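You operate a simulated robot arm through the tools that you are given. There is no shell and no other tool.

The job below is to be done with a simulated robot arm. You get a single attempt, and the scene is never put back.

Task
Check how clear the white jug's water is and set the level clip.
Fine: shut the clarity tube's tap, fill to the top line, put the jug back, let water out till the square shows; the clip goes level with the water. Set down upright: white jug.

It is judged by the outcome, as a careful person would: the job done as asked, and still so three seconds after it is handed in. It fails if anything else is knocked over, pushed out of place, dropped, spilled or broken.

Robot
A 6-joint arm with a two-finger parallel gripper, fixed in place. Base frame: the origin is at the foot of the arm, x ahead of it, y to its left, z up; the work surface is at about z = 0.8. Readings come in m, degrees, newtons and seconds.
Its first joint turns from -166.0 to 166.0 degrees. Payload 3.91 kg.
The tool frame sits at the grasp point between the pads (the TCP): z along the fingers, y along the line on which they close. The tips reach 0.03 m beyond it. The gripper opens to 0.11 m. The fingers are 0.02 m wide and 0.01 m thick; the gripper's body (0.048 by 0.112 m) begins 0.055 m behind the TCP.
Orientation is told as [roll, pitch, yaw] about the base's x, y, z axes, in that order, counted from this pose: with the fingers straight down and closing along the base's y, the tool's x points along the base's -x, its y along +y and its z along -z.

Tools
- The arm moves only by the tool servo_tool. Its argument "targets" is a list of rows, each a list of 3 entries, a list of its own where there are three numbers: the shift along the tool's x, y, z in m, then the turn, a rotation vector about the tool's x, y, z in degrees, then the closure, from 0 (fully open) to 1 (shut). In form: [[[dx, dy, dz], [ax, ay, az], jaw], ...]. A call has 1 to 20 rows; each row is the pose to reach, as a shift and turn from the pose commanded when the call began, along the tool's axes at that moment. Rows are played at 5 a second. More than 0.05 m and 8.6 degrees between two rows, or a gripper value outside its range, and nothing of the call is played. A pose out of reach is approached as far as the arm can. The call stops where the force on the tool passes 40 N (or 10 N more than at its start, if that is more) or the arm is blocked; 0.2 s more then pass. Each finger travels about 0.153 m/s and halts on what it meets, pressing with about 38 N; the grip force reading is that of the motor and also rises with nothing between the fingers. The clock runs only during rows and for 0.2 s after the last one: add rows that repeat a pose to give the fingers time. It gives the time, the measured TCP pose, the force on the tool (base axes), the opening and the grip force at its end, in the units of the frame above (readings bear some noise), with the torque about the TCP (base axes, N m) and any sound that the robot's microphone picked up, and new pictures: "views" is both (left out), scene, wrist or none.
- Cameras (640 x 400 px; columns grow to the right, rows downward): "scene" is fixed at [0.0528, 0.5059, 1.5463]; the picture's right is [0.29, -0.96, 0.00], its down [-0.67, -0.20, -0.72] and it looks along [0.69, 0.21, -0.69] (base axes); focal length 225 px, centre (320, 200). "wrist" rides on the gripper at [0.072, 0.017, -0.103] in the tool frame; the picture's right is [-0.23, 0.97, 0.00], its down [-0.76, -0.18, -0.62] and it looks along [-0.61, -0.14, 0.78] (tool axes); focal length 222 px, centre (320, 200). There is no depth. A picture from a camera that has moved, and an enlarged one, comes with that camera's place and axes in the base frame and with its lens. The place of the scene camera against the robot may be out by one fixed shift of up to 0.012 m in any direction.
- enlarge(camera, box): a new picture of the part [left, top, right, bottom] of that camera's present view, enlarged. The clock stands still meanwhile.
- close_job(): hands the job in; it is judged then, once.

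Nothing tells you positions but the pictures and the camera data. Unless the task says otherwise, let go and move clear before handing in.

The tools are called after "Emit:" as name(argument=value, ...) on one line, values as JSON. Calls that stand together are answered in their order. servo_tool: Moves the arm, as the interface text tells. Its arguments: {"type":"object","properties":{"targets":{"type":"array"},"views":{"type":"string","enum":["both","scene","wrist","none"]}},"required":["targets"]} The other tools are called the same way: enlarge (camera, box) takes an enlarged picture of a part of a camera's view; close_job () hands the job in.

At the start:

```text
time: 0.0
ee_pos: [0.4049, 0.3276, 1.3711]
ee_rot: [0.1, 0.0, 0.1]
force: [-0.2, -0.6, -0.2]
ft_torque: [0.0, 0.02, -0.03]
grip_width: 0.1097
finger_force: 0.0
```

scene: 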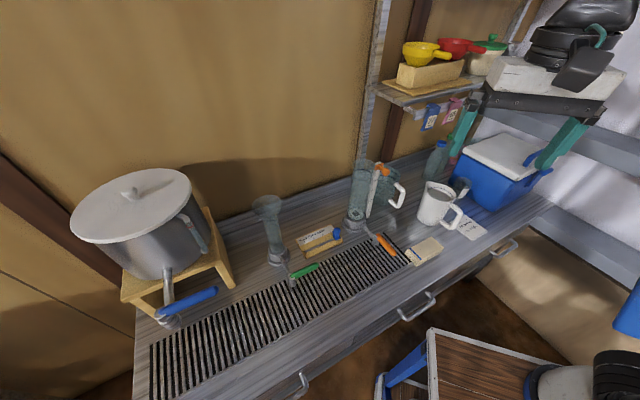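
wrist: 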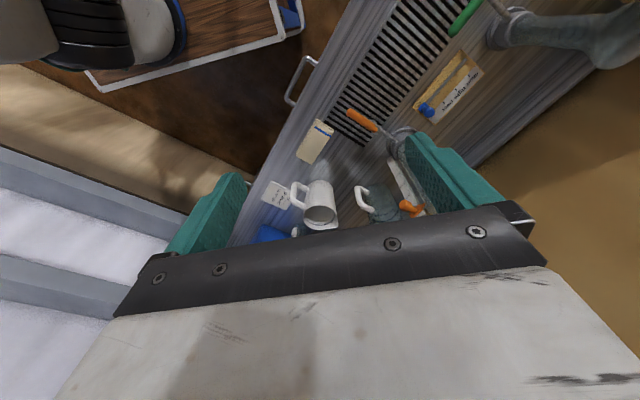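

I see a bench with a pot on a stand, two glass tubes (one with green tap, one with orange tap and orange clip), a white jug, and notes. I'll enlarge pictures first to understand what's there.

Emit:
enlarge(camera="scene", box=[320, 140, 480, 280])

Emit:
enlarge(camera="scene", box=[230, 180, 390, 300])

Emit:
enlarge(camera="wrist", box=[240, 80, 480, 240])

Emit:
enlarge(camera="scene", box=[400, 100, 560, 260])

```text
2.86 times, centred on (400, 210) of scene
camera zoom: at [0.0528, 0.5059, 1.5463], right [0.29, -0.96, 0.0], down [-0.67, -0.2, -0.72], along [0.69, 0.21, -0.69], focal length 643 px, centre (91, 171)
```

zoom: 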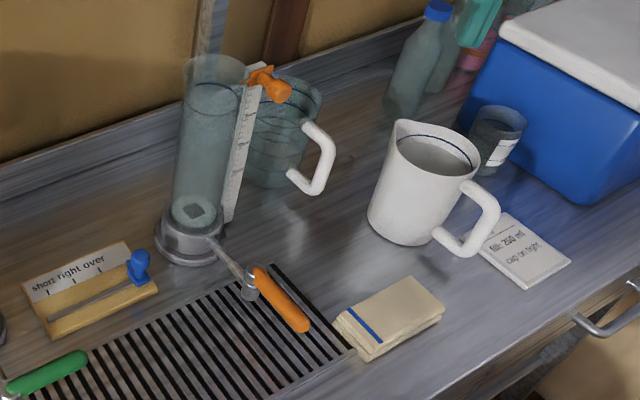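

```text
3.33 times, centred on (310, 240) of scene
camera zoom: at [0.0528, 0.5059, 1.5463], right [0.29, -0.96, 0.0], down [-0.67, -0.2, -0.72], along [0.69, 0.21, -0.69], focal length 750 px, centre (353, 67)
```

zoom: 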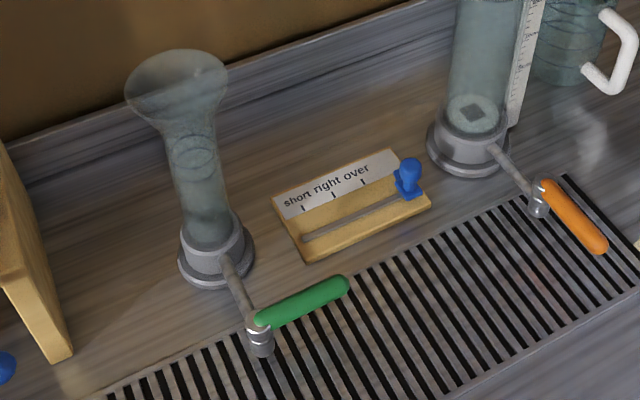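

```text
2.50 times, centred on (360, 160) of wrist
camera zoom: at [0.332, 0.343, 1.475], right [0.23, 0.97, 0.0], down [0.76, -0.18, 0.62], along [0.61, -0.14, -0.78], focal length 555 px, centre (220, 300)
```

zoom: 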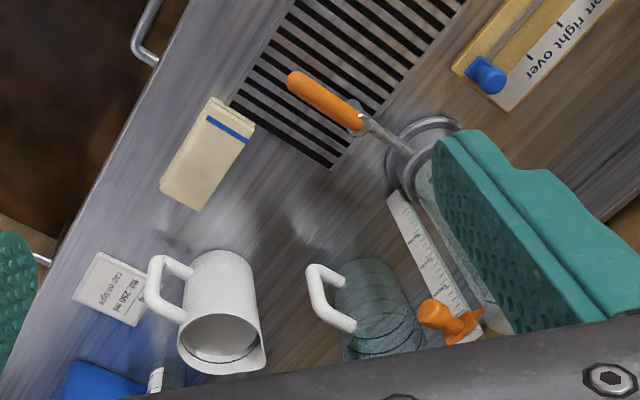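

```text
2.50 times, centred on (480, 180) of scene
camera zoom: at [0.0528, 0.5059, 1.5463], right [0.29, -0.96, 0.0], down [-0.67, -0.2, -0.72], along [0.69, 0.21, -0.69], focal length 563 px, centre (-80, 250)
```

zoom: 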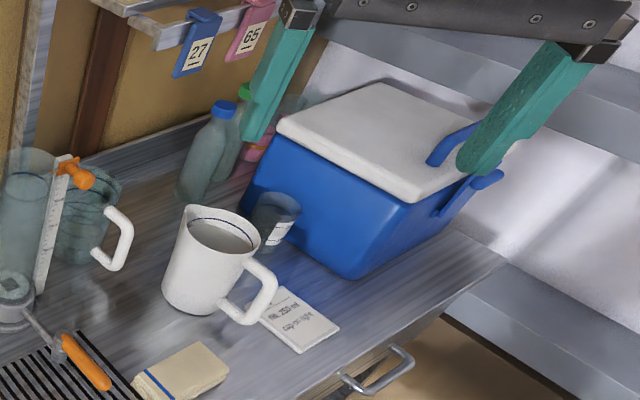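

The clarity tube with the square stands near (0.69, 0.54), top near z≈1.12. Its orange tap lever lies along its pipe, so it is open. The white jug is near (0.81, 0.23). I'll move the wrist camera closer to look.

Emit:
servo_tool(targets=[[[-0.016, 0.006, 0.027], [0, 0, -5.4], 0], [[-0.031, 0.013, 0.055], [0, 0, -10.8], 0], [[-0.047, 0.02, 0.082], [0, 0, -16.1], 0], [[-0.062, 0.026, 0.11], [0, 0, -21.5], 0], [[-0.078, 0.032, 0.137], [0, 0, -26.9], 0], [[-0.094, 0.039, 0.165], [0, 0, -32.3], 0], [[-0.11, 0.046, 0.192], [0, 0, -37.6], 0], [[-0.125, 0.052, 0.22], [0, 0, -43], 0], [[-0.125, 0.052, 0.22], [0, 0, -43], 0.5], [[-0.125, 0.052, 0.22], [0, 0, -43], 1]])

```text
time: 2.2
ee_pos: [0.5326, 0.3799, 1.1529]
ee_rot: [0.1, -0.1, 43.1]
force: [-0.4, -0.4, -0.2]
ft_torque: [0.01, -0.02, 0.01]
grip_width: 0.0001
finger_force: 37.9
camera wrist: at [0.4677, 0.3425, 1.2565], right [-0.5, 0.87, 0.0], down [0.68, 0.39, 0.62], along [0.54, 0.31, -0.78], focal length 222 px, centre (320, 200)
```

scene: 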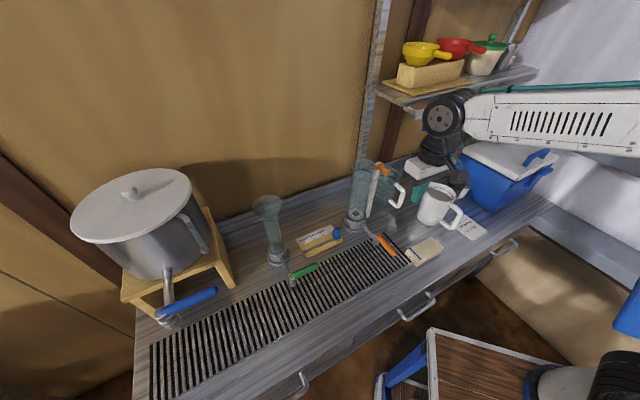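
wrist: 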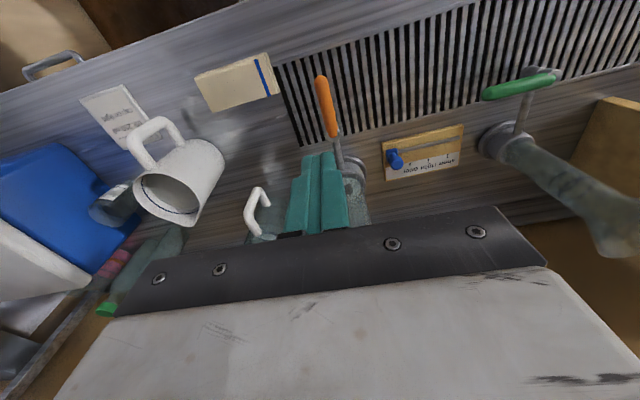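

Emit:
enlarge(camera="wrist", box=[260, 60, 420, 240])

Emit:
enlarge(camera="wrist", box=[80, 60, 280, 240])

Emit:
enlarge(camera="scene", box=[330, 150, 420, 270])

Emit:
enlarge(camera="wrist", box=[460, 50, 580, 180])

```text
2.22 times, centred on (340, 150) of wrist
camera zoom: at [0.4677, 0.3425, 1.2565], right [-0.5, 0.87, 0.0], down [0.68, 0.39, 0.62], along [0.54, 0.31, -0.78], focal length 494 px, centre (276, 311)
```

zoom: 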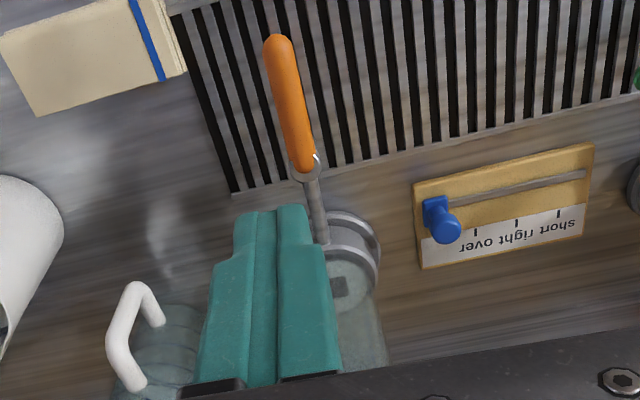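

```text
2.22 times, centred on (180, 150) of wrist
camera zoom: at [0.4677, 0.3425, 1.2565], right [-0.5, 0.87, 0.0], down [0.68, 0.39, 0.62], along [0.54, 0.31, -0.78], focal length 494 px, centre (631, 311)
```

zoom: 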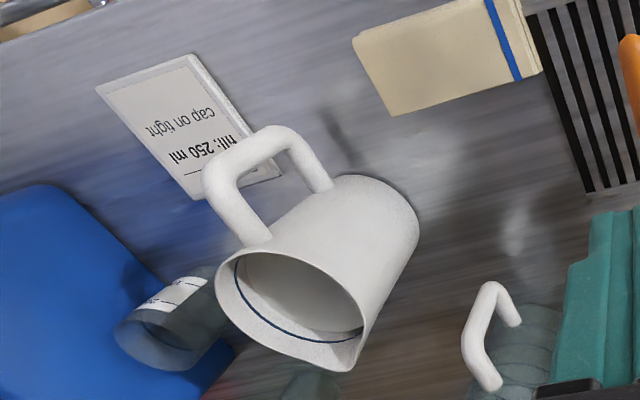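

```text
3.33 times, centred on (375, 210) of scene
camera zoom: at [0.0528, 0.5059, 1.5463], right [0.29, -0.96, 0.0], down [-0.67, -0.2, -0.72], along [0.69, 0.21, -0.69], focal length 750 px, centre (137, 167)
```

zoom: 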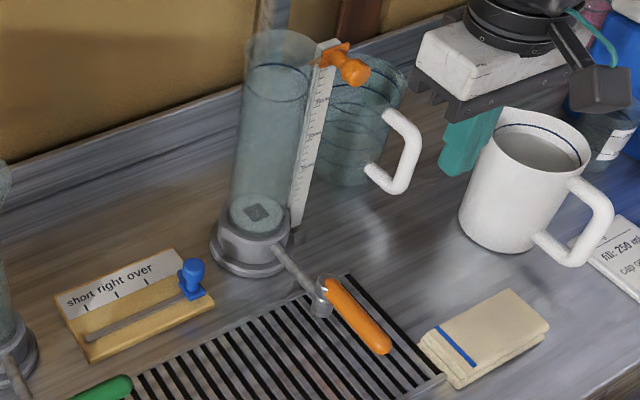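

```text
3.08 times, centred on (520, 115) of wrist
camera zoom: at [0.4677, 0.3425, 1.2565], right [-0.5, 0.87, 0.0], down [0.68, 0.39, 0.62], along [0.54, 0.31, -0.78], focal length 684 px, centre (-295, 462)
```

zoom: 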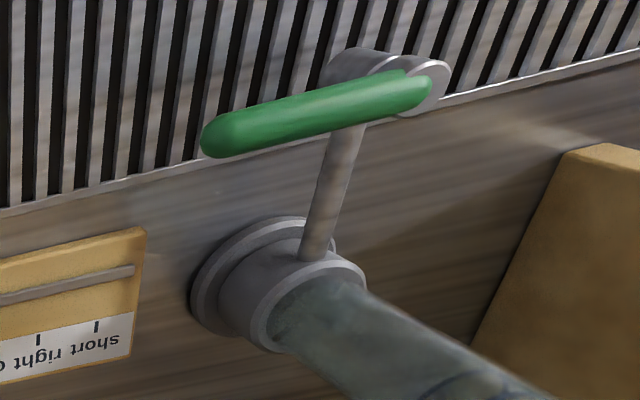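

The tap's pivot is vertical, with the lever at roughly z≈0.88–0.90 pointing toward the bench front. The tube's fill line sits just below its rim and the orange clip is near the top of the scale strip. I'll take another wrist view from farther right to triangulate the lever, tube and jug handle.

Emit:
servo_tool(targets=[[[0, -0.04, 0], [0, 0, 0], 1], [[0, -0.08, 0], [0, 0, 0], 1], [[0, -0.12, 0], [0, 0, 0], 1], [[0, -0.12, 0], [0, 0, 0], 1]])

Emit:
enlarge(camera="wrist", box=[380, 40, 580, 240])

Emit:
enlarge(camera="wrist", box=[180, 30, 380, 230])

```text
time: 3.2
ee_pos: [0.6132, 0.2952, 1.1537]
ee_rot: [0.1, -0.2, 43.1]
force: [0.3, -0.1, 0.2]
ft_torque: [-0.02, 0.0, 0.0]
grip_width: 0.0
finger_force: 37.8
camera wrist: at [0.5489, 0.2559, 1.258], right [-0.5, 0.87, 0.0], down [0.68, 0.39, 0.62], along [0.54, 0.31, -0.78], focal length 222 px, centre (320, 200)
```

scene: 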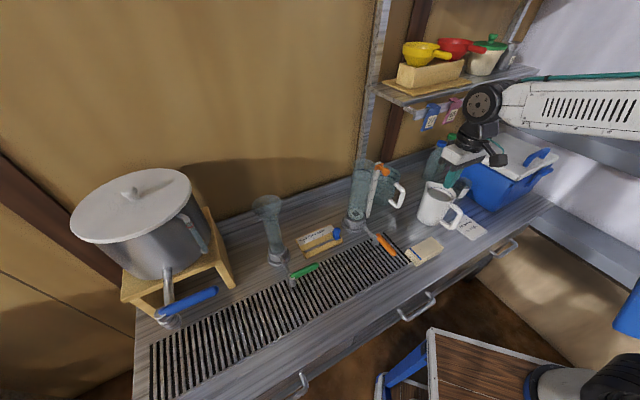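
wrist: 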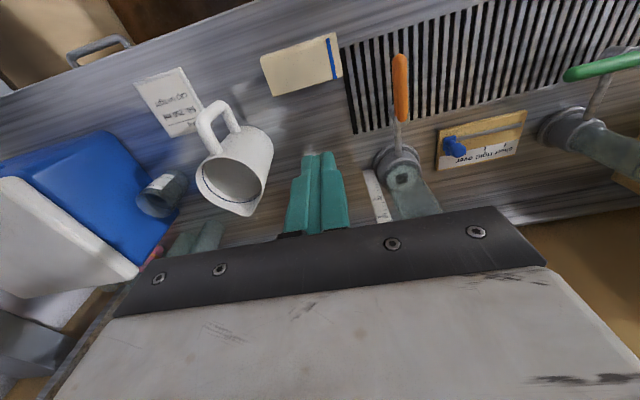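

```text
2.00 times, centred on (480, 140) of wrist
camera zoom: at [0.5489, 0.2559, 1.258], right [-0.5, 0.87, 0.0], down [0.68, 0.39, 0.62], along [0.54, 0.31, -0.78], focal length 444 px, centre (0, 320)
```

zoom: 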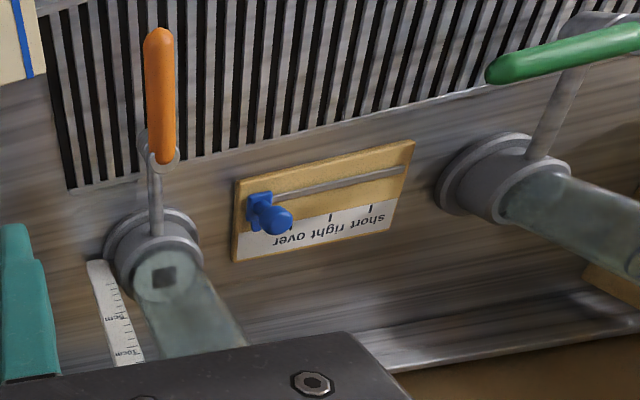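

```text
2.00 times, centred on (280, 130) of wrist
camera zoom: at [0.5489, 0.2559, 1.258], right [-0.5, 0.87, 0.0], down [0.68, 0.39, 0.62], along [0.54, 0.31, -0.78], focal length 444 px, centre (400, 340)
```

zoom: 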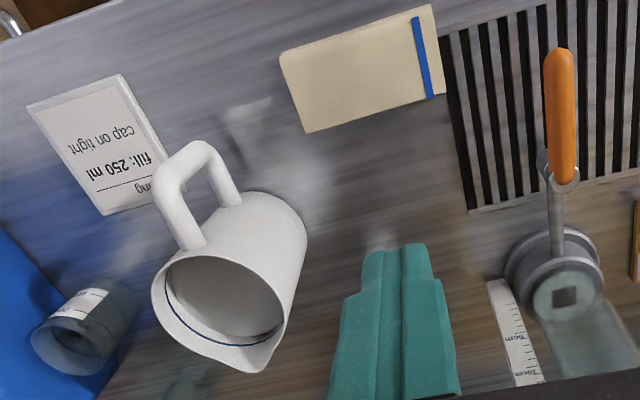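

Triangulated from the two views: tap pivot ≈ (0.592, 0.440), lever tip ≈ (0.525, 0.377), lever height ≈ 0.88, and tube axis ≈ (0.688, 0.540). I'll lower the closed fingers to the left of the lever so they can push it to the right, the way the green tap sits shut.

Emit:
servo_tool(targets=[[[-0.004, 0.04, 0], [0, 0, 0], 1], [[-0.007, 0.08, 0], [0, 0, 0], 1], [[-0.01, 0.12, 0.02], [0, 0, 0], 1], [[-0.014, 0.155, 0.06], [0, 0, 0], 1], [[-0.014, 0.155, 0.1], [0, 0, 0], 1], [[-0.014, 0.155, 0.14], [0, 0, 0], 1], [[-0.014, 0.155, 0.18], [0, 0, 0], 1], [[-0.014, 0.155, 0.21], [0, 0, 0], 1], [[-0.014, 0.155, 0.21], [0, 0, 0], 1]])

Emit:
enlarge(camera="wrist", box=[200, 0, 440, 240])

Emit:
enlarge(camera="scene", box=[330, 150, 450, 270])

```text
refused: row 4 steps farther than a row can; nothing moved
```

```text
1.67 times, centred on (320, 120) of wrist
camera zoom: at [0.5489, 0.2559, 1.258], right [-0.5, 0.87, 0.0], down [0.68, 0.39, 0.62], along [0.54, 0.31, -0.78], focal length 370 px, centre (320, 333)
```

zoom: 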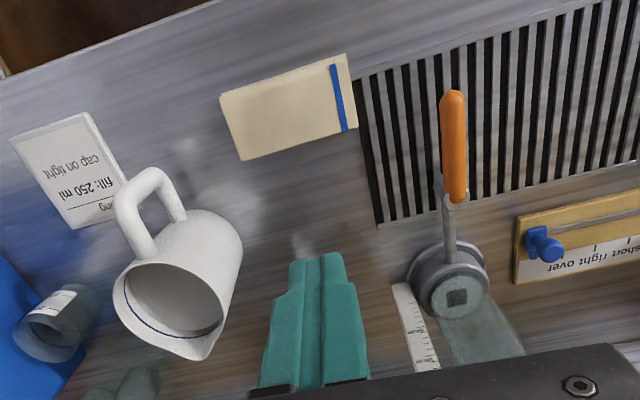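

```text
3.33 times, centred on (390, 210) of scene
camera zoom: at [0.0528, 0.5059, 1.5463], right [0.29, -0.96, 0.0], down [-0.67, -0.2, -0.72], along [0.69, 0.21, -0.69], focal length 750 px, centre (87, 167)
```

zoom: 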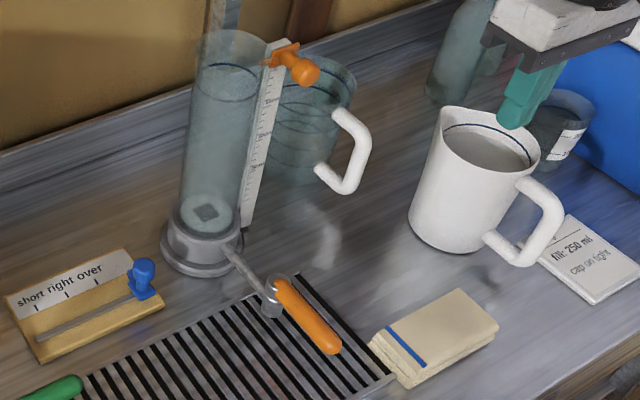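

The last move was refused because one step was too long, so nothing moved. I'll repeat it with smaller steps.

Emit:
servo_tool(targets=[[[-0.004, 0.04, 0], [0, 0, 0], 1], [[-0.007, 0.08, 0], [0, 0, 0], 1], [[-0.01, 0.12, 0], [0, 0, 0], 1], [[-0.014, 0.155, 0.02], [0, 0, 0], 1], [[-0.014, 0.155, 0.06], [0, 0, 0], 1], [[-0.014, 0.155, 0.1], [0, 0, 0], 1], [[-0.014, 0.155, 0.14], [0, 0, 0], 1], [[-0.014, 0.155, 0.18], [0, 0, 0], 1], [[-0.014, 0.155, 0.21], [0, 0, 0], 1], [[-0.014, 0.155, 0.21], [0, 0, 0], 1]])

Emit:
enlarge(camera="wrist", box=[200, 0, 440, 240])

Emit:
enlarge(camera="scene", box=[330, 150, 450, 270])

```text
time: 5.4
ee_pos: [0.5162, 0.4185, 0.9419]
ee_rot: [0.1, -0.1, 43.1]
force: [0.7, 0.5, -0.1]
ft_torque: [-0.04, 0.01, 0.0]
grip_width: 0.0
finger_force: 37.7
camera wrist: at [0.4509, 0.3794, 1.0451], right [-0.5, 0.87, 0.0], down [0.68, 0.39, 0.62], along [0.54, 0.31, -0.78], focal length 222 px, centre (320, 200)
```

scene: 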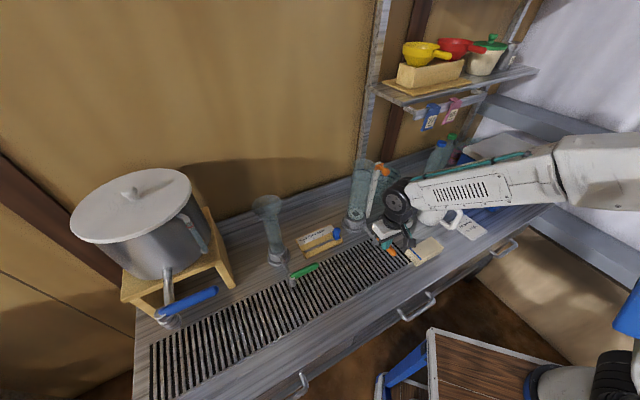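
wrist: 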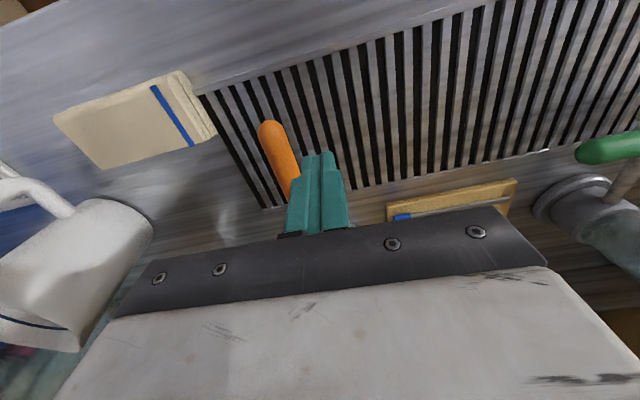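

```text
1.67 times, centred on (320, 120) of wrist
camera zoom: at [0.4509, 0.3794, 1.0451], right [-0.5, 0.87, 0.0], down [0.68, 0.39, 0.62], along [0.54, 0.31, -0.78], focal length 370 px, centre (320, 333)
```

zoom: 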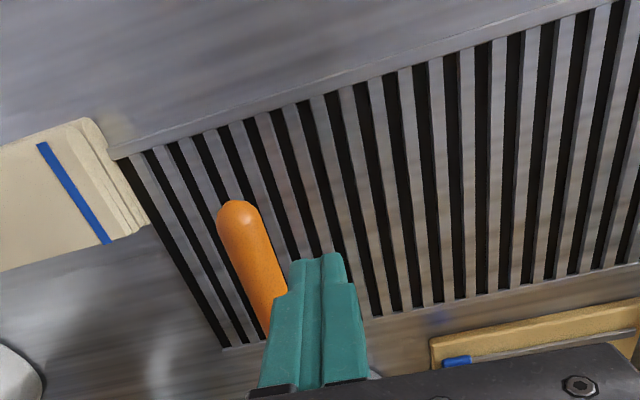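

```text
3.33 times, centred on (390, 210) of scene
camera zoom: at [0.0528, 0.5059, 1.5463], right [0.29, -0.96, 0.0], down [-0.67, -0.2, -0.72], along [0.69, 0.21, -0.69], focal length 750 px, centre (87, 167)
```

zoom: 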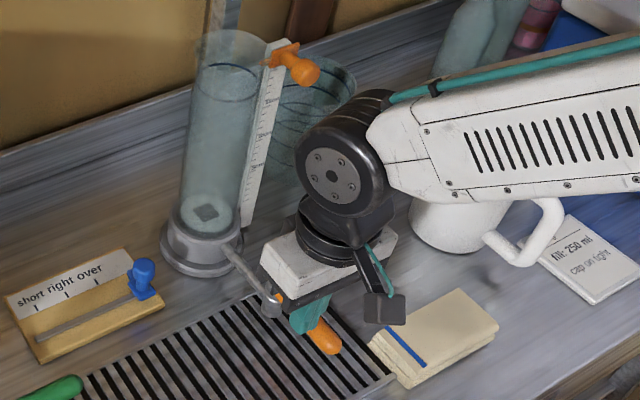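

The fingers hang just left of the lever. I'll lower them beside it and sweep it about its pivot toward the right.

Emit:
servo_tool(targets=[[[0, 0, 0.025], [0, 0, 0], 1], [[0, 0, 0.05], [0, 0, 0], 1], [[-0.005, -0.01, 0.05], [0, 0, 0], 1], [[-0.005, -0.0181, 0.05], [0, 0, 0], 1], [[-0.0035, -0.027, 0.05], [0, 0, 0], 1], [[-0.0025, -0.0355, 0.05], [0, 0, 0], 1], [[-0.0035, -0.044, 0.05], [0, 0, 0], 1], [[-0.0047, -0.053, 0.05], [0, 0, 0], 1], [[-0.0078, -0.0615, 0.05], [0, 0, 0], 1], [[-0.0113, -0.0694, 0.05], [0, 0, 0], 1], [[-0.0165, -0.0766, 0.05], [0, 0, 0], 1], [[-0.0219, -0.0834, 0.05], [0, 0, 0], 1], [[-0.0285, -0.089, 0.05], [0, 0, 0], 1], [[-0.0358, -0.0942, 0.05], [0, 0, 0], 1], [[-0.0358, -0.0942, 0.05], [0, 0, 0], 1]])

Emit:
enlarge(camera="wrist", box=[200, 0, 440, 240])

Emit:
enlarge(camera="scene", box=[330, 150, 450, 270])

```text
time: 8.6
ee_pos: [0.6075, 0.3708, 0.892]
ee_rot: [0.1, -0.1, 43.0]
force: [0.1, 0.2, 0.4]
ft_torque: [0.0, -0.04, 0.04]
grip_width: 0.0
finger_force: 37.4
camera wrist: at [0.5426, 0.3333, 0.9959], right [-0.5, 0.87, 0.0], down [0.68, 0.39, 0.62], along [0.54, 0.31, -0.78], focal length 222 px, centre (320, 200)
```

scene: 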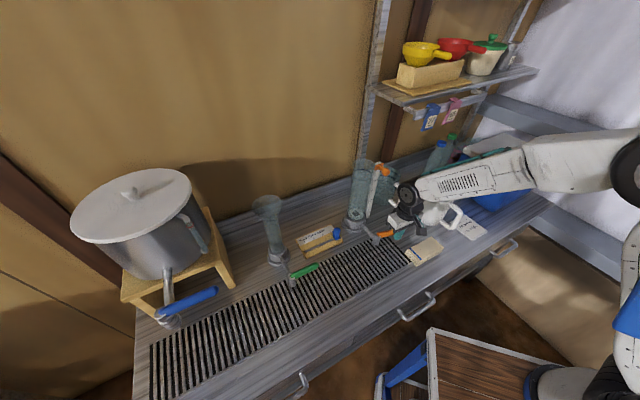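
wrist: 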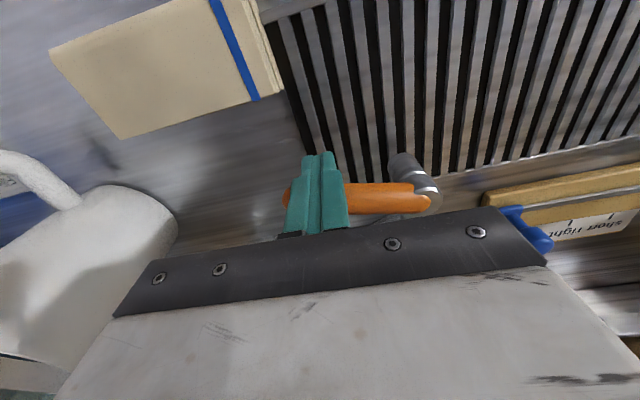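

```text
1.67 times, centred on (320, 120) of wrist
camera zoom: at [0.5426, 0.3333, 0.9959], right [-0.5, 0.87, 0.0], down [0.68, 0.39, 0.62], along [0.54, 0.31, -0.78], focal length 370 px, centre (320, 333)
```

zoom: 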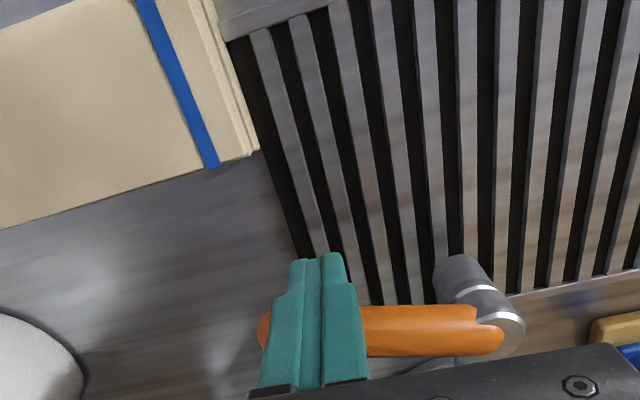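

```text
3.33 times, centred on (390, 210) of scene
camera zoom: at [0.0528, 0.5059, 1.5463], right [0.29, -0.96, 0.0], down [-0.67, -0.2, -0.72], along [0.69, 0.21, -0.69], focal length 750 px, centre (87, 167)
```

zoom: 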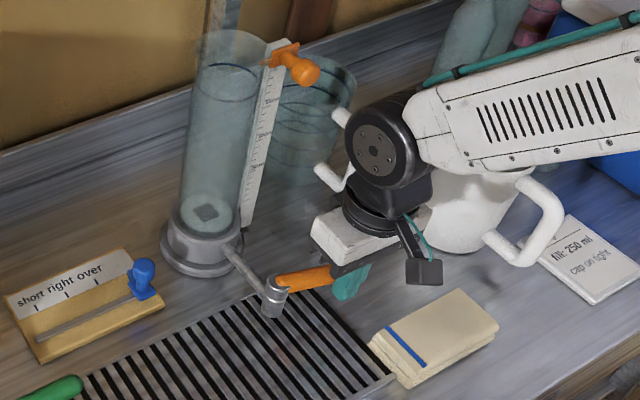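

The lever turned about 75°. I'll push the last bit until it meets its stop.

Emit:
servo_tool(targets=[[[-0.004, -0.002, 0], [0, 0, 0], 1], [[-0.008, -0.004, 0], [0, 0, 0], 1], [[-0.012, -0.0055, 0], [0, 0, 0], 1], [[-0.0162, -0.0069, 0], [0, 0, 0], 1], [[-0.02, -0.0078, 0], [0, 0, 0], 1], [[-0.0242, -0.0086, 0], [0, 0, 0], 1], [[-0.0242, -0.0086, 0], [0, 0, 0], 1]])

Emit:
enlarge(camera="scene", box=[330, 150, 450, 270])

```text
time: 9.9
ee_pos: [0.625, 0.3774, 0.89]
ee_rot: [0.0, 0.5, 43.2]
force: [-9.9, -7.4, 4.6]
ft_torque: [-0.11, 0.14, 0.06]
grip_width: 0.0
finger_force: 37.8
stopped in row 6: the force on the tool passed its limit at 46 N (the readings are from after the stop); the commanded pose is now the measured one
camera wrist: at [0.5609, 0.3408, 0.9952], right [-0.5, 0.87, 0.0], down [0.68, 0.4, 0.61], along [0.53, 0.31, -0.79], focal length 222 px, centre (320, 200)
```

scene: 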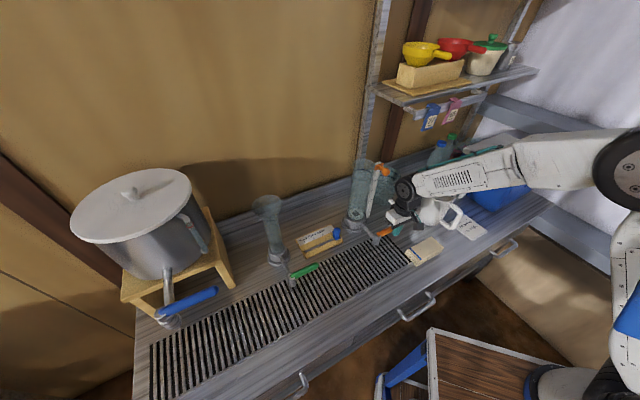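
wrist: 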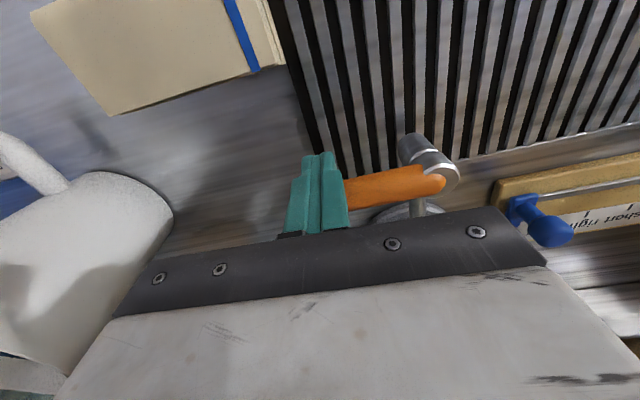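

```text
3.33 times, centred on (390, 210) of scene
camera zoom: at [0.0528, 0.5059, 1.5463], right [0.29, -0.96, 0.0], down [-0.67, -0.2, -0.72], along [0.69, 0.21, -0.69], focal length 750 px, centre (87, 167)
```

zoom: 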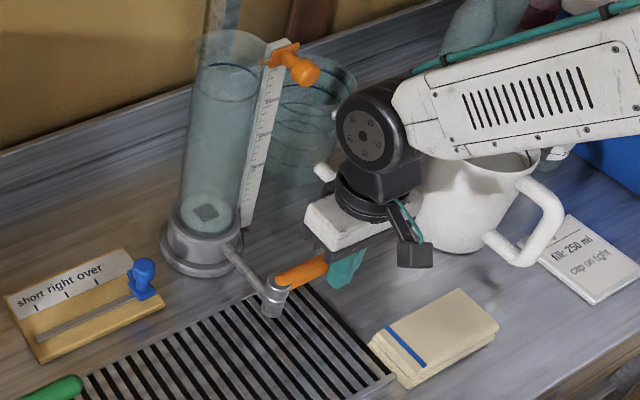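

The lever hit its stop at about 90°, so the tap is shut. Before touching the jug I'll back off, rise, and dry-run the far pouring pose above the tube to check reach.

Emit:
servo_tool(targets=[[[0.03, 0, 0], [0, 0, 0], 1], [[0.035, 0, -0.045], [0, 0, 0], 1], [[0.035, 0, -0.09], [0, 0, 0], 1], [[0.035, 0, -0.135], [0, 0, 0], 1], [[0.035, 0.02, -0.18], [0, 0, 0], 1], [[0.035, 0.03, -0.225], [0, 0, 0], 1], [[0.03, 0.04, -0.27], [0, 0, 0], 1], [[0.02, 0.05, -0.31], [0, 0, 0], 1], [[0.0, 0.06, -0.345], [0, 3, 0], 1], [[-0.03, 0.07, -0.38], [0, 6, 0], 1], [[-0.06, 0.077, -0.4], [0, 9, 0], 1], [[-0.085, 0.077, -0.41], [0, 12, 0], 1], [[-0.106, 0.077, -0.41], [0, 15, 0], 1], [[-0.106, 0.077, -0.41], [0, 15, 0], 1], [[-0.106, 0.077, -0.41], [0, 15, 0], 1]])

Emit:
enlarge(camera="scene", box=[330, 150, 450, 270])

```text
time: 13.1
ee_pos: [0.6326, 0.4823, 1.2629]
ee_rot: [0.2, 15.4, 43.1]
force: [-0.1, 0.3, 0.4]
ft_torque: [-0.04, 0.03, -0.04]
grip_width: 0.0
finger_force: 37.5
out of reach, approached as far as the arm can: row 12, 13, 14, 15
camera wrist: at [0.5899, 0.464, 1.3816], right [-0.51, 0.86, -0.06], down [0.78, 0.48, 0.4], along [0.37, 0.16, -0.92], focal length 222 px, centre (320, 200)
```

scene: 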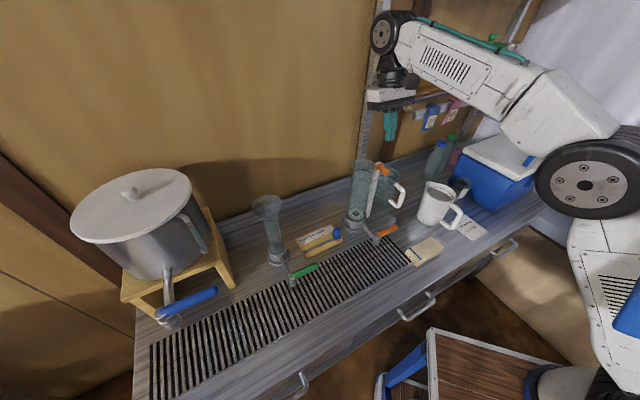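
wrist: 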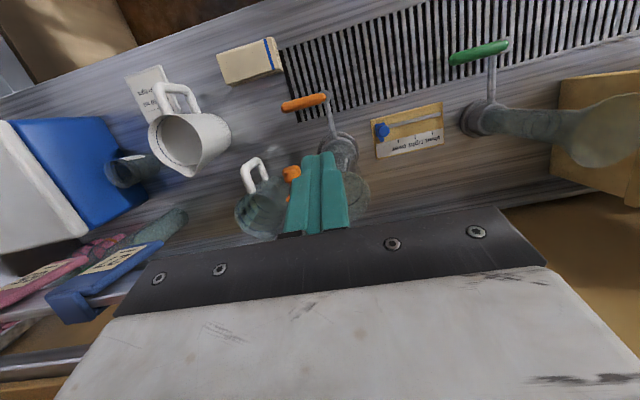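

```text
3.33 times, centred on (390, 210) of scene
camera zoom: at [0.0528, 0.5059, 1.5463], right [0.29, -0.96, 0.0], down [-0.67, -0.2, -0.72], along [0.69, 0.21, -0.69], focal length 750 px, centre (87, 167)
```

zoom: 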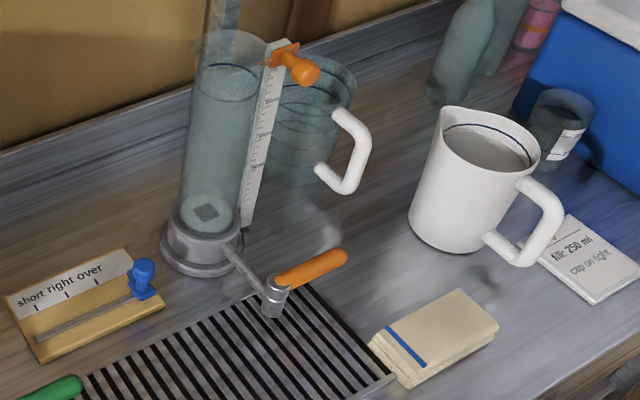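

At a 105° tool pitch the arm just reaches n≈0.79 m and z≈1.26, so I'll grip the jug handle with the tool nearly horizontal, which makes the pour end about tool-down. Next I retreat and turn toward the handle, which points to the bench front at about (0.731, 0.164, 0.86–0.925).

Emit:
servo_tool(targets=[[[0.03, -0.02, 0.01], [0, -3, 0], 1], [[0.06, -0.04, 0.03], [0, -6, 0], 1], [[0.09, -0.06, 0.05], [0, -9, 0], 1], [[0.12, -0.08, 0.07], [0, -12, 0], 1], [[0.15, -0.1, 0.09], [0, -15, 0], 1], [[0.168, -0.12, 0.107], [0, -15, 0], 0.5], [[0.168, -0.12, 0.107], [0, -15, 0], 0.5]], views="wrist")

```text
time: 14.7
ee_pos: [0.5744, 0.264, 1.2038]
ee_rot: [0.1, 0.5, 43.2]
force: [-0.1, -0.5, -0.5]
ft_torque: [0.01, -0.01, 0.03]
grip_width: 0.0552
finger_force: 0.1
camera wrist: at [0.5107, 0.2257, 1.3086], right [-0.5, 0.87, 0.0], down [0.68, 0.39, 0.62], along [0.53, 0.31, -0.79], focal length 222 px, centre (320, 200)
```

wrist: 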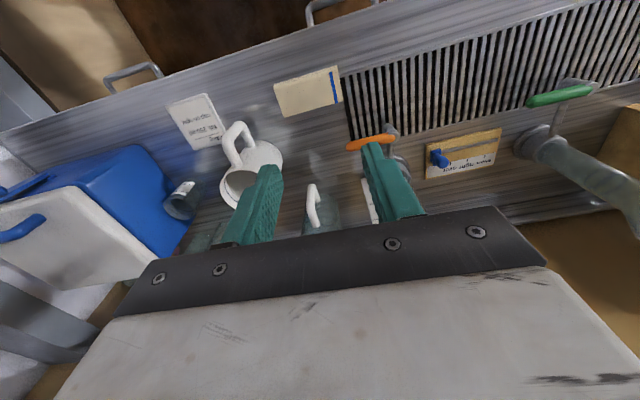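

Now I'll swing to a pre-grasp pose: tool about 15° below horizontal, pointing at the handle from the front of the bench.

Emit:
servo_tool(targets=[[[0.01, -0.02, 0.0], [0, -6.3, 0], 0.5], [[0.02, -0.04, 0.0], [0, -12.6, 0], 0.5], [[0.03, -0.06, 0.01], [0, -18.9, 0], 0.5], [[0.04, -0.08, 0.02], [0, -25.2, 0], 0.5], [[0.05, -0.1, 0.04], [0, -31.5, 0], 0.5], [[0.06, -0.12, 0.06], [0, -37.8, 0], 0.5], [[0.07, -0.14, 0.08], [0, -44, 0], 0.5], [[0.08, -0.16, 0.1], [0, -50.3, 0], 0.5], [[0.08, -0.18, 0.12], [0, -56.6, 0], 0.5], [[0.08, -0.18, 0.145], [0, -62.9, 0], 0.5], [[0.08, -0.18, 0.17], [0, -69.2, 0], 0.5], [[0.08, -0.18, 0.195], [0, -75.5, 0], 0.5], [[0.08, -0.18, 0.22], [0, -75.5, 0], 0.5], [[0.08, -0.18, 0.22], [0, -75.5, 0], 0.5]])

Emit:
enlarge(camera="scene", box=[380, 150, 540, 270])

```text
time: 17.7
ee_pos: [0.702, 0.0651, 0.992]
ee_rot: [0.5, -75.0, 42.7]
force: [0.5, 0.0, -0.2]
ft_torque: [-0.02, 0.01, 0.02]
grip_width: 0.0547
finger_force: 0.1
out of reach, approached as far as the arm can: row 10, 11, 12, 13, 14
camera wrist: at [0.6032, -0.0043, 0.9481], right [-0.62, 0.75, 0.22], down [-0.17, -0.41, 0.9], along [0.76, 0.52, 0.38], focal length 222 px, centre (320, 200)
```

scene: 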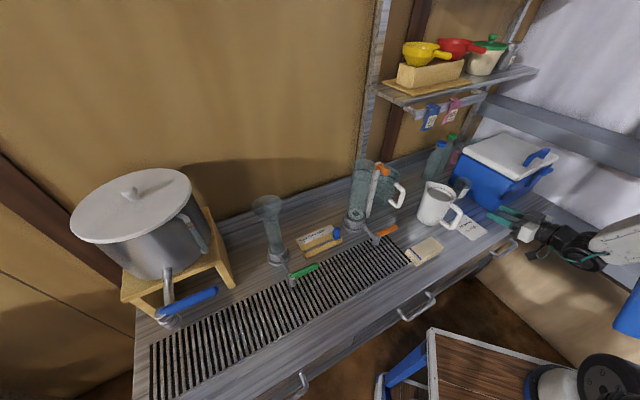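
wrist: 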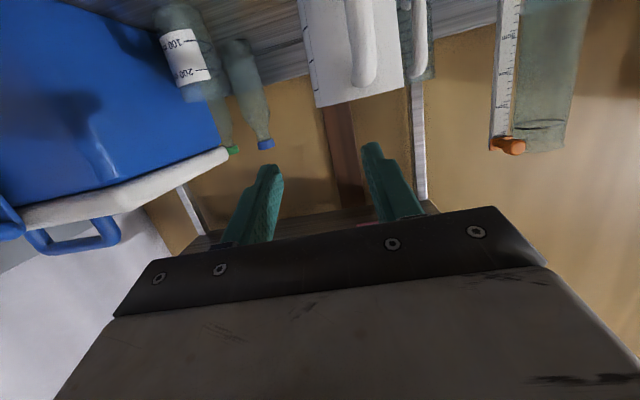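

```text
3.33 times, centred on (460, 210) of scene
camera zoom: at [0.0528, 0.5059, 1.5463], right [0.29, -0.96, 0.0], down [-0.67, -0.2, -0.72], along [0.69, 0.21, -0.69], focal length 750 px, centre (-147, 167)
```

zoom: 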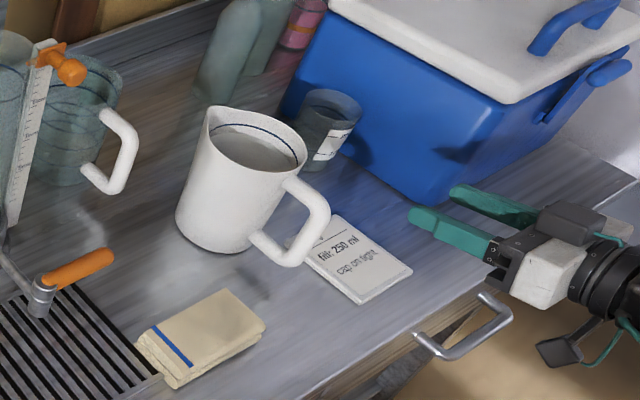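

The arm stopped short because the wrist can't fold in that close, but the handle itself sits farther out. Before planning the carry I want a level look at the shelf near the tube, so I'll raise the tool here.

Emit:
servo_tool(targets=[[[-0.04, 0.01, -0.01], [0, 0, 0], 0.5], [[-0.08, 0.02, -0.021], [0, 0, 0], 0.5], [[-0.12, 0.03, -0.032], [0, 0, 0], 0.5], [[-0.16, 0.04, -0.043], [0, 0, 0], 0.5], [[-0.2, 0.05, -0.054], [0, 0, 0], 0.5], [[-0.2, 0.05, -0.054], [0, 0, 0], 0.5]])

```text
time: 19.1
ee_pos: [0.6644, 0.1018, 1.1975]
ee_rot: [0.7, -75.0, 42.6]
force: [0.0, 0.1, -0.2]
ft_torque: [0.0, 0.04, 0.02]
grip_width: 0.055
finger_force: 0.1
camera wrist: at [0.5658, 0.0324, 1.1541], right [-0.62, 0.75, 0.22], down [-0.17, -0.41, 0.9], along [0.76, 0.52, 0.38], focal length 222 px, centre (320, 200)
```

scene: 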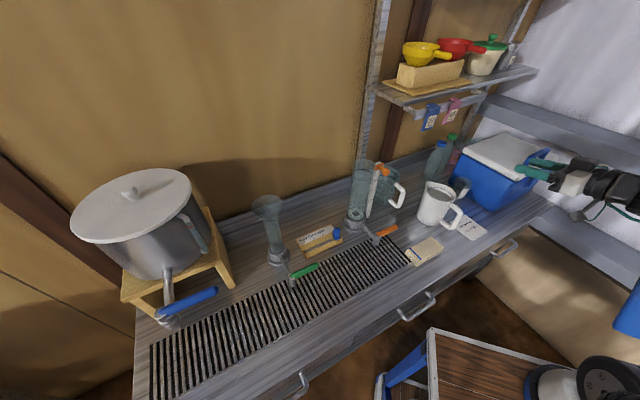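
wrist: 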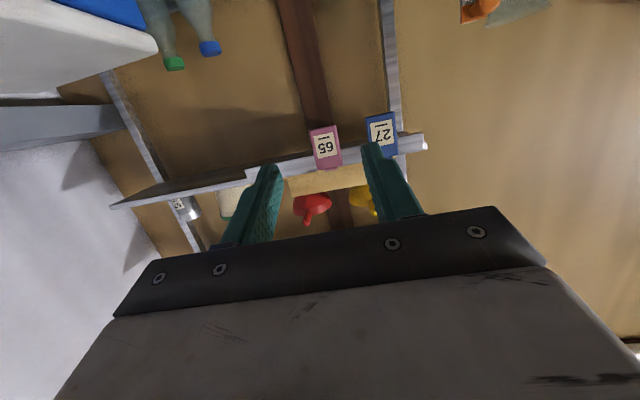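

Shelf front edge is at n≈0.85, z≈1.25 for e>0.21, so I'll pour from the front-left of the tube, clear of shelf and clip peg. Now to the pre-grasp above the handle, with the tool 30° below horizontal.

Emit:
servo_tool(targets=[[[0.02, 0, 0.025], [0, 3, 0], 0.5], [[0.04, 0, 0.05], [0, 6, 0], 0.5], [[0.06, 0, 0.075], [0, 9, 0], 0.5], [[0.08, 0, 0.1], [0, 12, 0], 0.5], [[0.107, 0, 0.131], [0, 15, 0], 0.5], [[0.107, 0, 0.131], [0, 15, 0], 0.5], [[0.107, 0, 0.131], [0, 15, 0], 0.5]])

Emit:
enlarge(camera="scene", box=[400, 140, 520, 260])

Emit:
enlarge(camera="wrist", box=[200, 0, 440, 200])

```text
time: 20.7
ee_pos: [0.7375, 0.1734, 1.06]
ee_rot: [0.3, -60.1, 42.9]
force: [0.4, 0.1, 0.4]
ft_torque: [0.03, -0.02, 0.03]
grip_width: 0.0549
finger_force: 0.1
camera wrist: at [0.634, 0.0992, 1.0487], right [-0.58, 0.79, 0.2], down [0.01, -0.24, 0.97], along [0.81, 0.57, 0.13], focal length 222 px, centre (320, 200)
```

scene: 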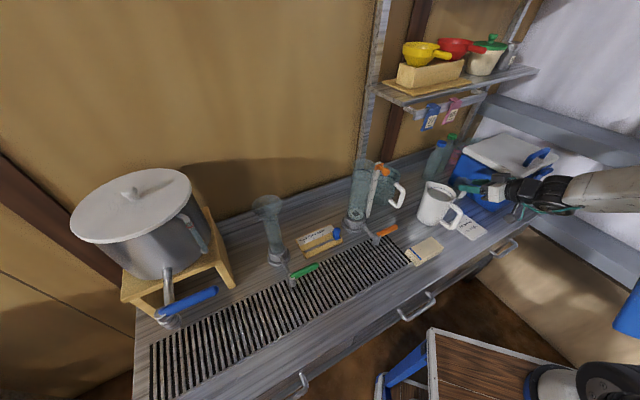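
wrist: 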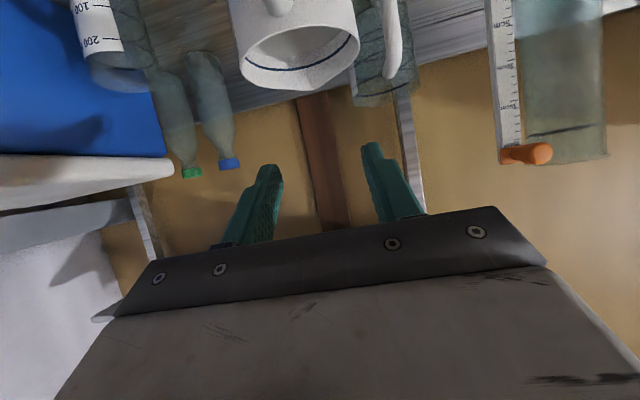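

```text
3.33 times, centred on (460, 200) of scene
camera zoom: at [0.0528, 0.5059, 1.5463], right [0.29, -0.96, 0.0], down [-0.67, -0.2, -0.72], along [0.69, 0.21, -0.69], focal length 750 px, centre (-147, 200)
```

zoom: 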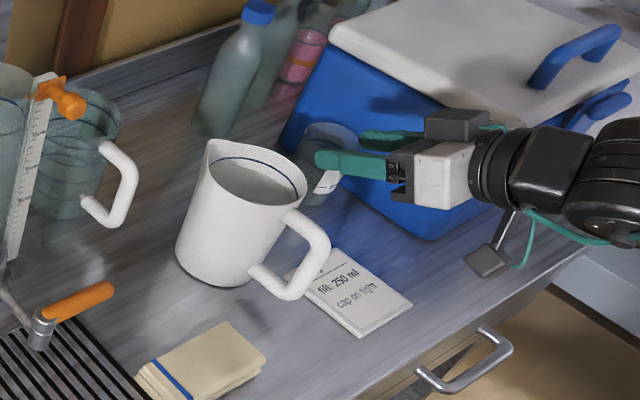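

```text
2.00 times, centred on (320, 100) of wrist
camera zoom: at [0.634, 0.0992, 1.0487], right [-0.58, 0.79, 0.2], down [0.01, -0.24, 0.97], along [0.81, 0.57, 0.13], focal length 444 px, centre (320, 400)
```

zoom: 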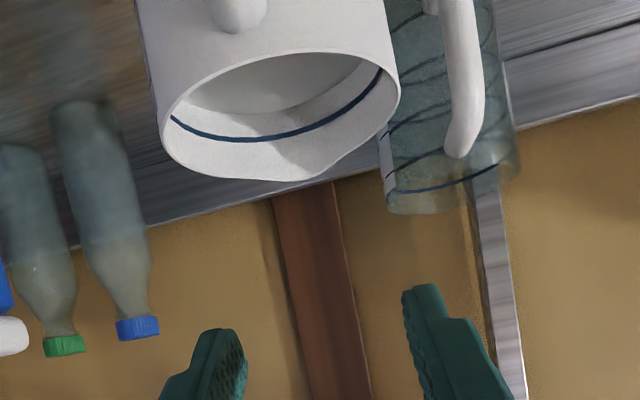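

The tool is above the handle and aligned. I'll descend so the fingers straddle the handle, and look before gripping.

Emit:
servo_tool(targets=[[[0.026, -0.002, 0.015], [0, 0, 0], 0.5], [[0.052, -0.004, 0.03], [0, 0, 0], 0.5], [[0.078, -0.004, 0.045], [0, 0, 0], 0.5], [[0.1, -0.004, 0.058], [0, 0, 0], 0.5], [[0.1225, -0.004, 0.0708], [0, 0, 0], 0.5], [[0.1225, -0.004, 0.0708], [0, 0, 0], 0.5]])

Emit:
enlarge(camera="scene", box=[410, 160, 510, 250])

Emit:
enlarge(camera="wrist", box=[200, 40, 440, 240])

```text
time: 22.1
ee_pos: [0.7384, 0.1701, 0.9184]
ee_rot: [0.2, -60.1, 43.1]
force: [0.5, 0.4, 1.4]
ft_torque: [0.02, -0.02, 0.01]
grip_width: 0.055
finger_force: 0.1
camera wrist: at [0.6352, 0.0961, 0.9079], right [-0.58, 0.79, 0.2], down [0.01, -0.24, 0.97], along [0.81, 0.57, 0.13], focal length 222 px, centre (320, 200)
```

scene: 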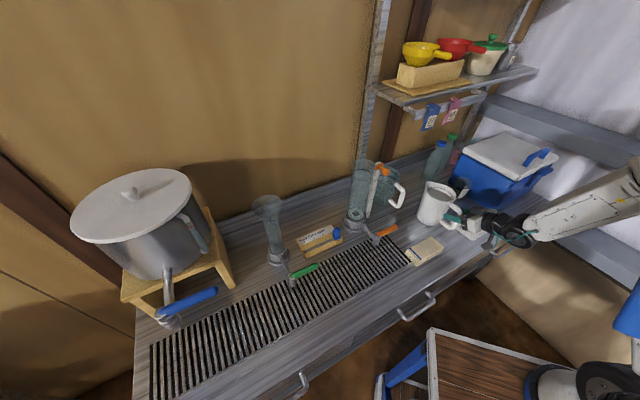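
wrist: 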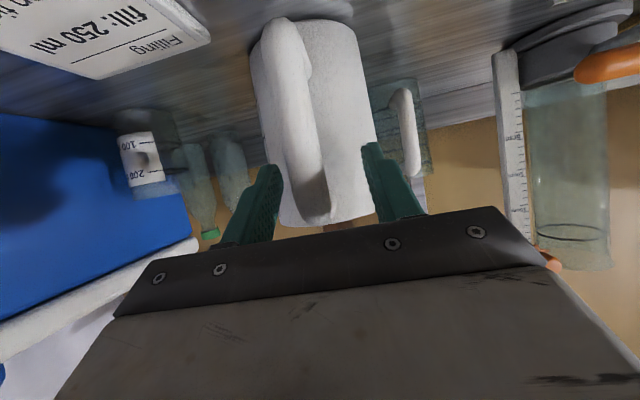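

```text
4.44 times, centred on (460, 205) of scene
camera zoom: at [0.0528, 0.5059, 1.5463], right [0.29, -0.96, 0.0], down [-0.67, -0.2, -0.72], along [0.69, 0.21, -0.69], focal length 1000 px, centre (-302, 178)
```

zoom: 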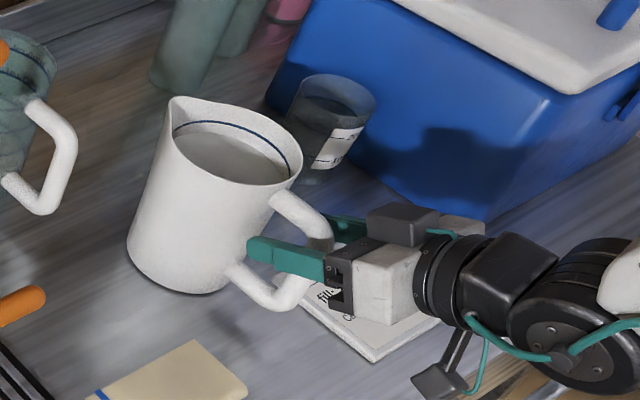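

```text
2.00 times, centred on (320, 140) of wrist
camera zoom: at [0.6352, 0.0961, 0.9079], right [-0.58, 0.79, 0.2], down [0.01, -0.24, 0.97], along [0.81, 0.57, 0.13], focal length 444 px, centre (320, 320)
```

zoom: 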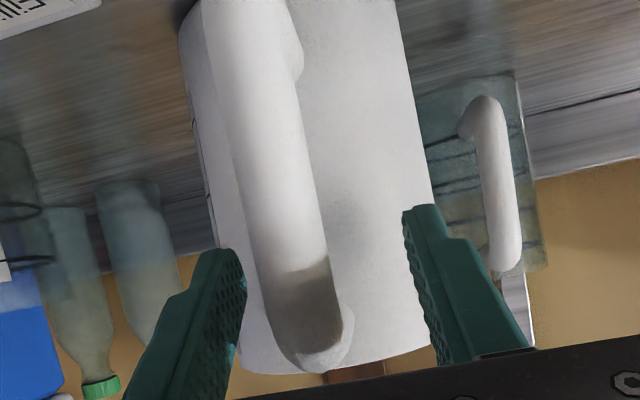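

The handle lies between the fingers. I'll close on it, then lift only a few millimetres to test the hold.

Emit:
servo_tool(targets=[[[0, 0, 0], [0, 0, 0], 0.6], [[0, 0, 0], [0, 0, 0], 0.7], [[0, 0, 0], [0, 0, 0], 0.8], [[0, 0, 0], [0, 0, 0], 1], [[0, 0, 0], [0, 0, 0], 1], [[0, 0, 0], [0, 0, 0], 1]])

Emit:
enlarge(camera="wrist", box=[200, 40, 440, 240])

Emit:
enlarge(camera="scene", box=[410, 160, 510, 250])

```text
time: 23.5
ee_pos: [0.7391, 0.1695, 0.9181]
ee_rot: [0.4, -60.0, 42.9]
force: [-0.1, -1.0, 0.2]
ft_torque: [-0.03, -0.03, -0.01]
grip_width: 0.0195
finger_force: 37.9
camera wrist: at [0.6352, 0.0961, 0.9081], right [-0.58, 0.79, 0.2], down [0.01, -0.24, 0.97], along [0.81, 0.57, 0.13], focal length 222 px, centre (320, 200)
```

scene: 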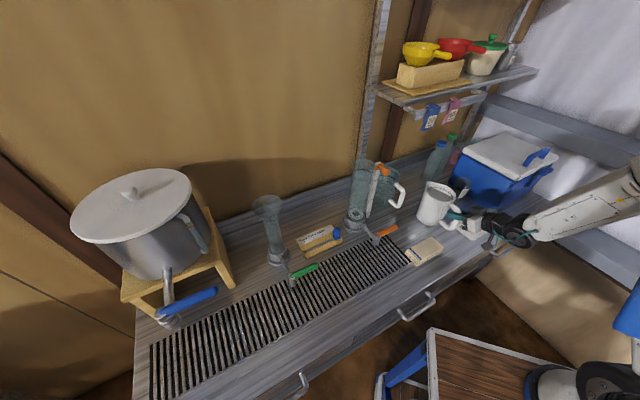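
wrist: 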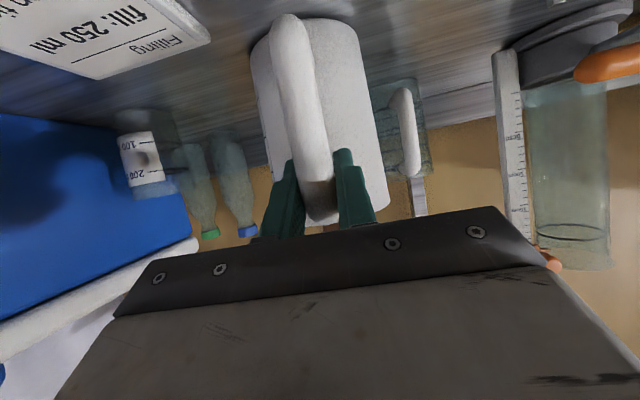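

```text
2.00 times, centred on (320, 140) of wrist
camera zoom: at [0.6352, 0.0961, 0.9081], right [-0.58, 0.79, 0.2], down [0.01, -0.24, 0.97], along [0.81, 0.57, 0.13], focal length 444 px, centre (320, 320)
```

zoom: 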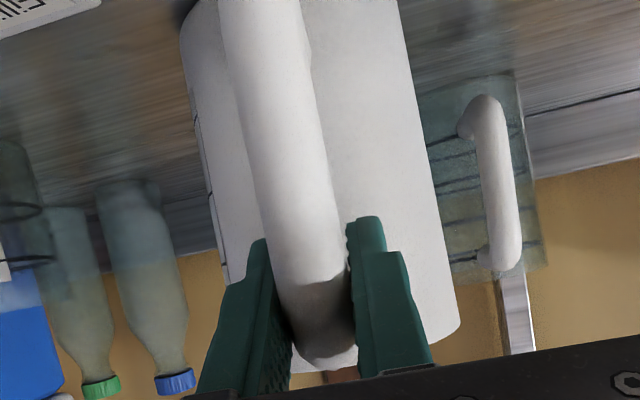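

```text
4.44 times, centred on (460, 205) of scene
camera zoom: at [0.0528, 0.5059, 1.5463], right [0.29, -0.96, 0.0], down [-0.67, -0.2, -0.72], along [0.69, 0.21, -0.69], focal length 1000 px, centre (-302, 178)
```

zoom: 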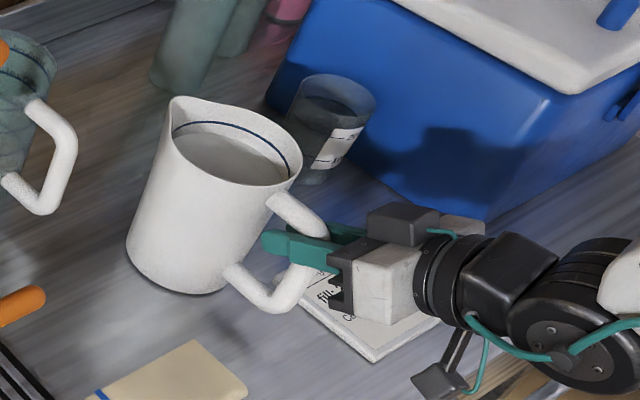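

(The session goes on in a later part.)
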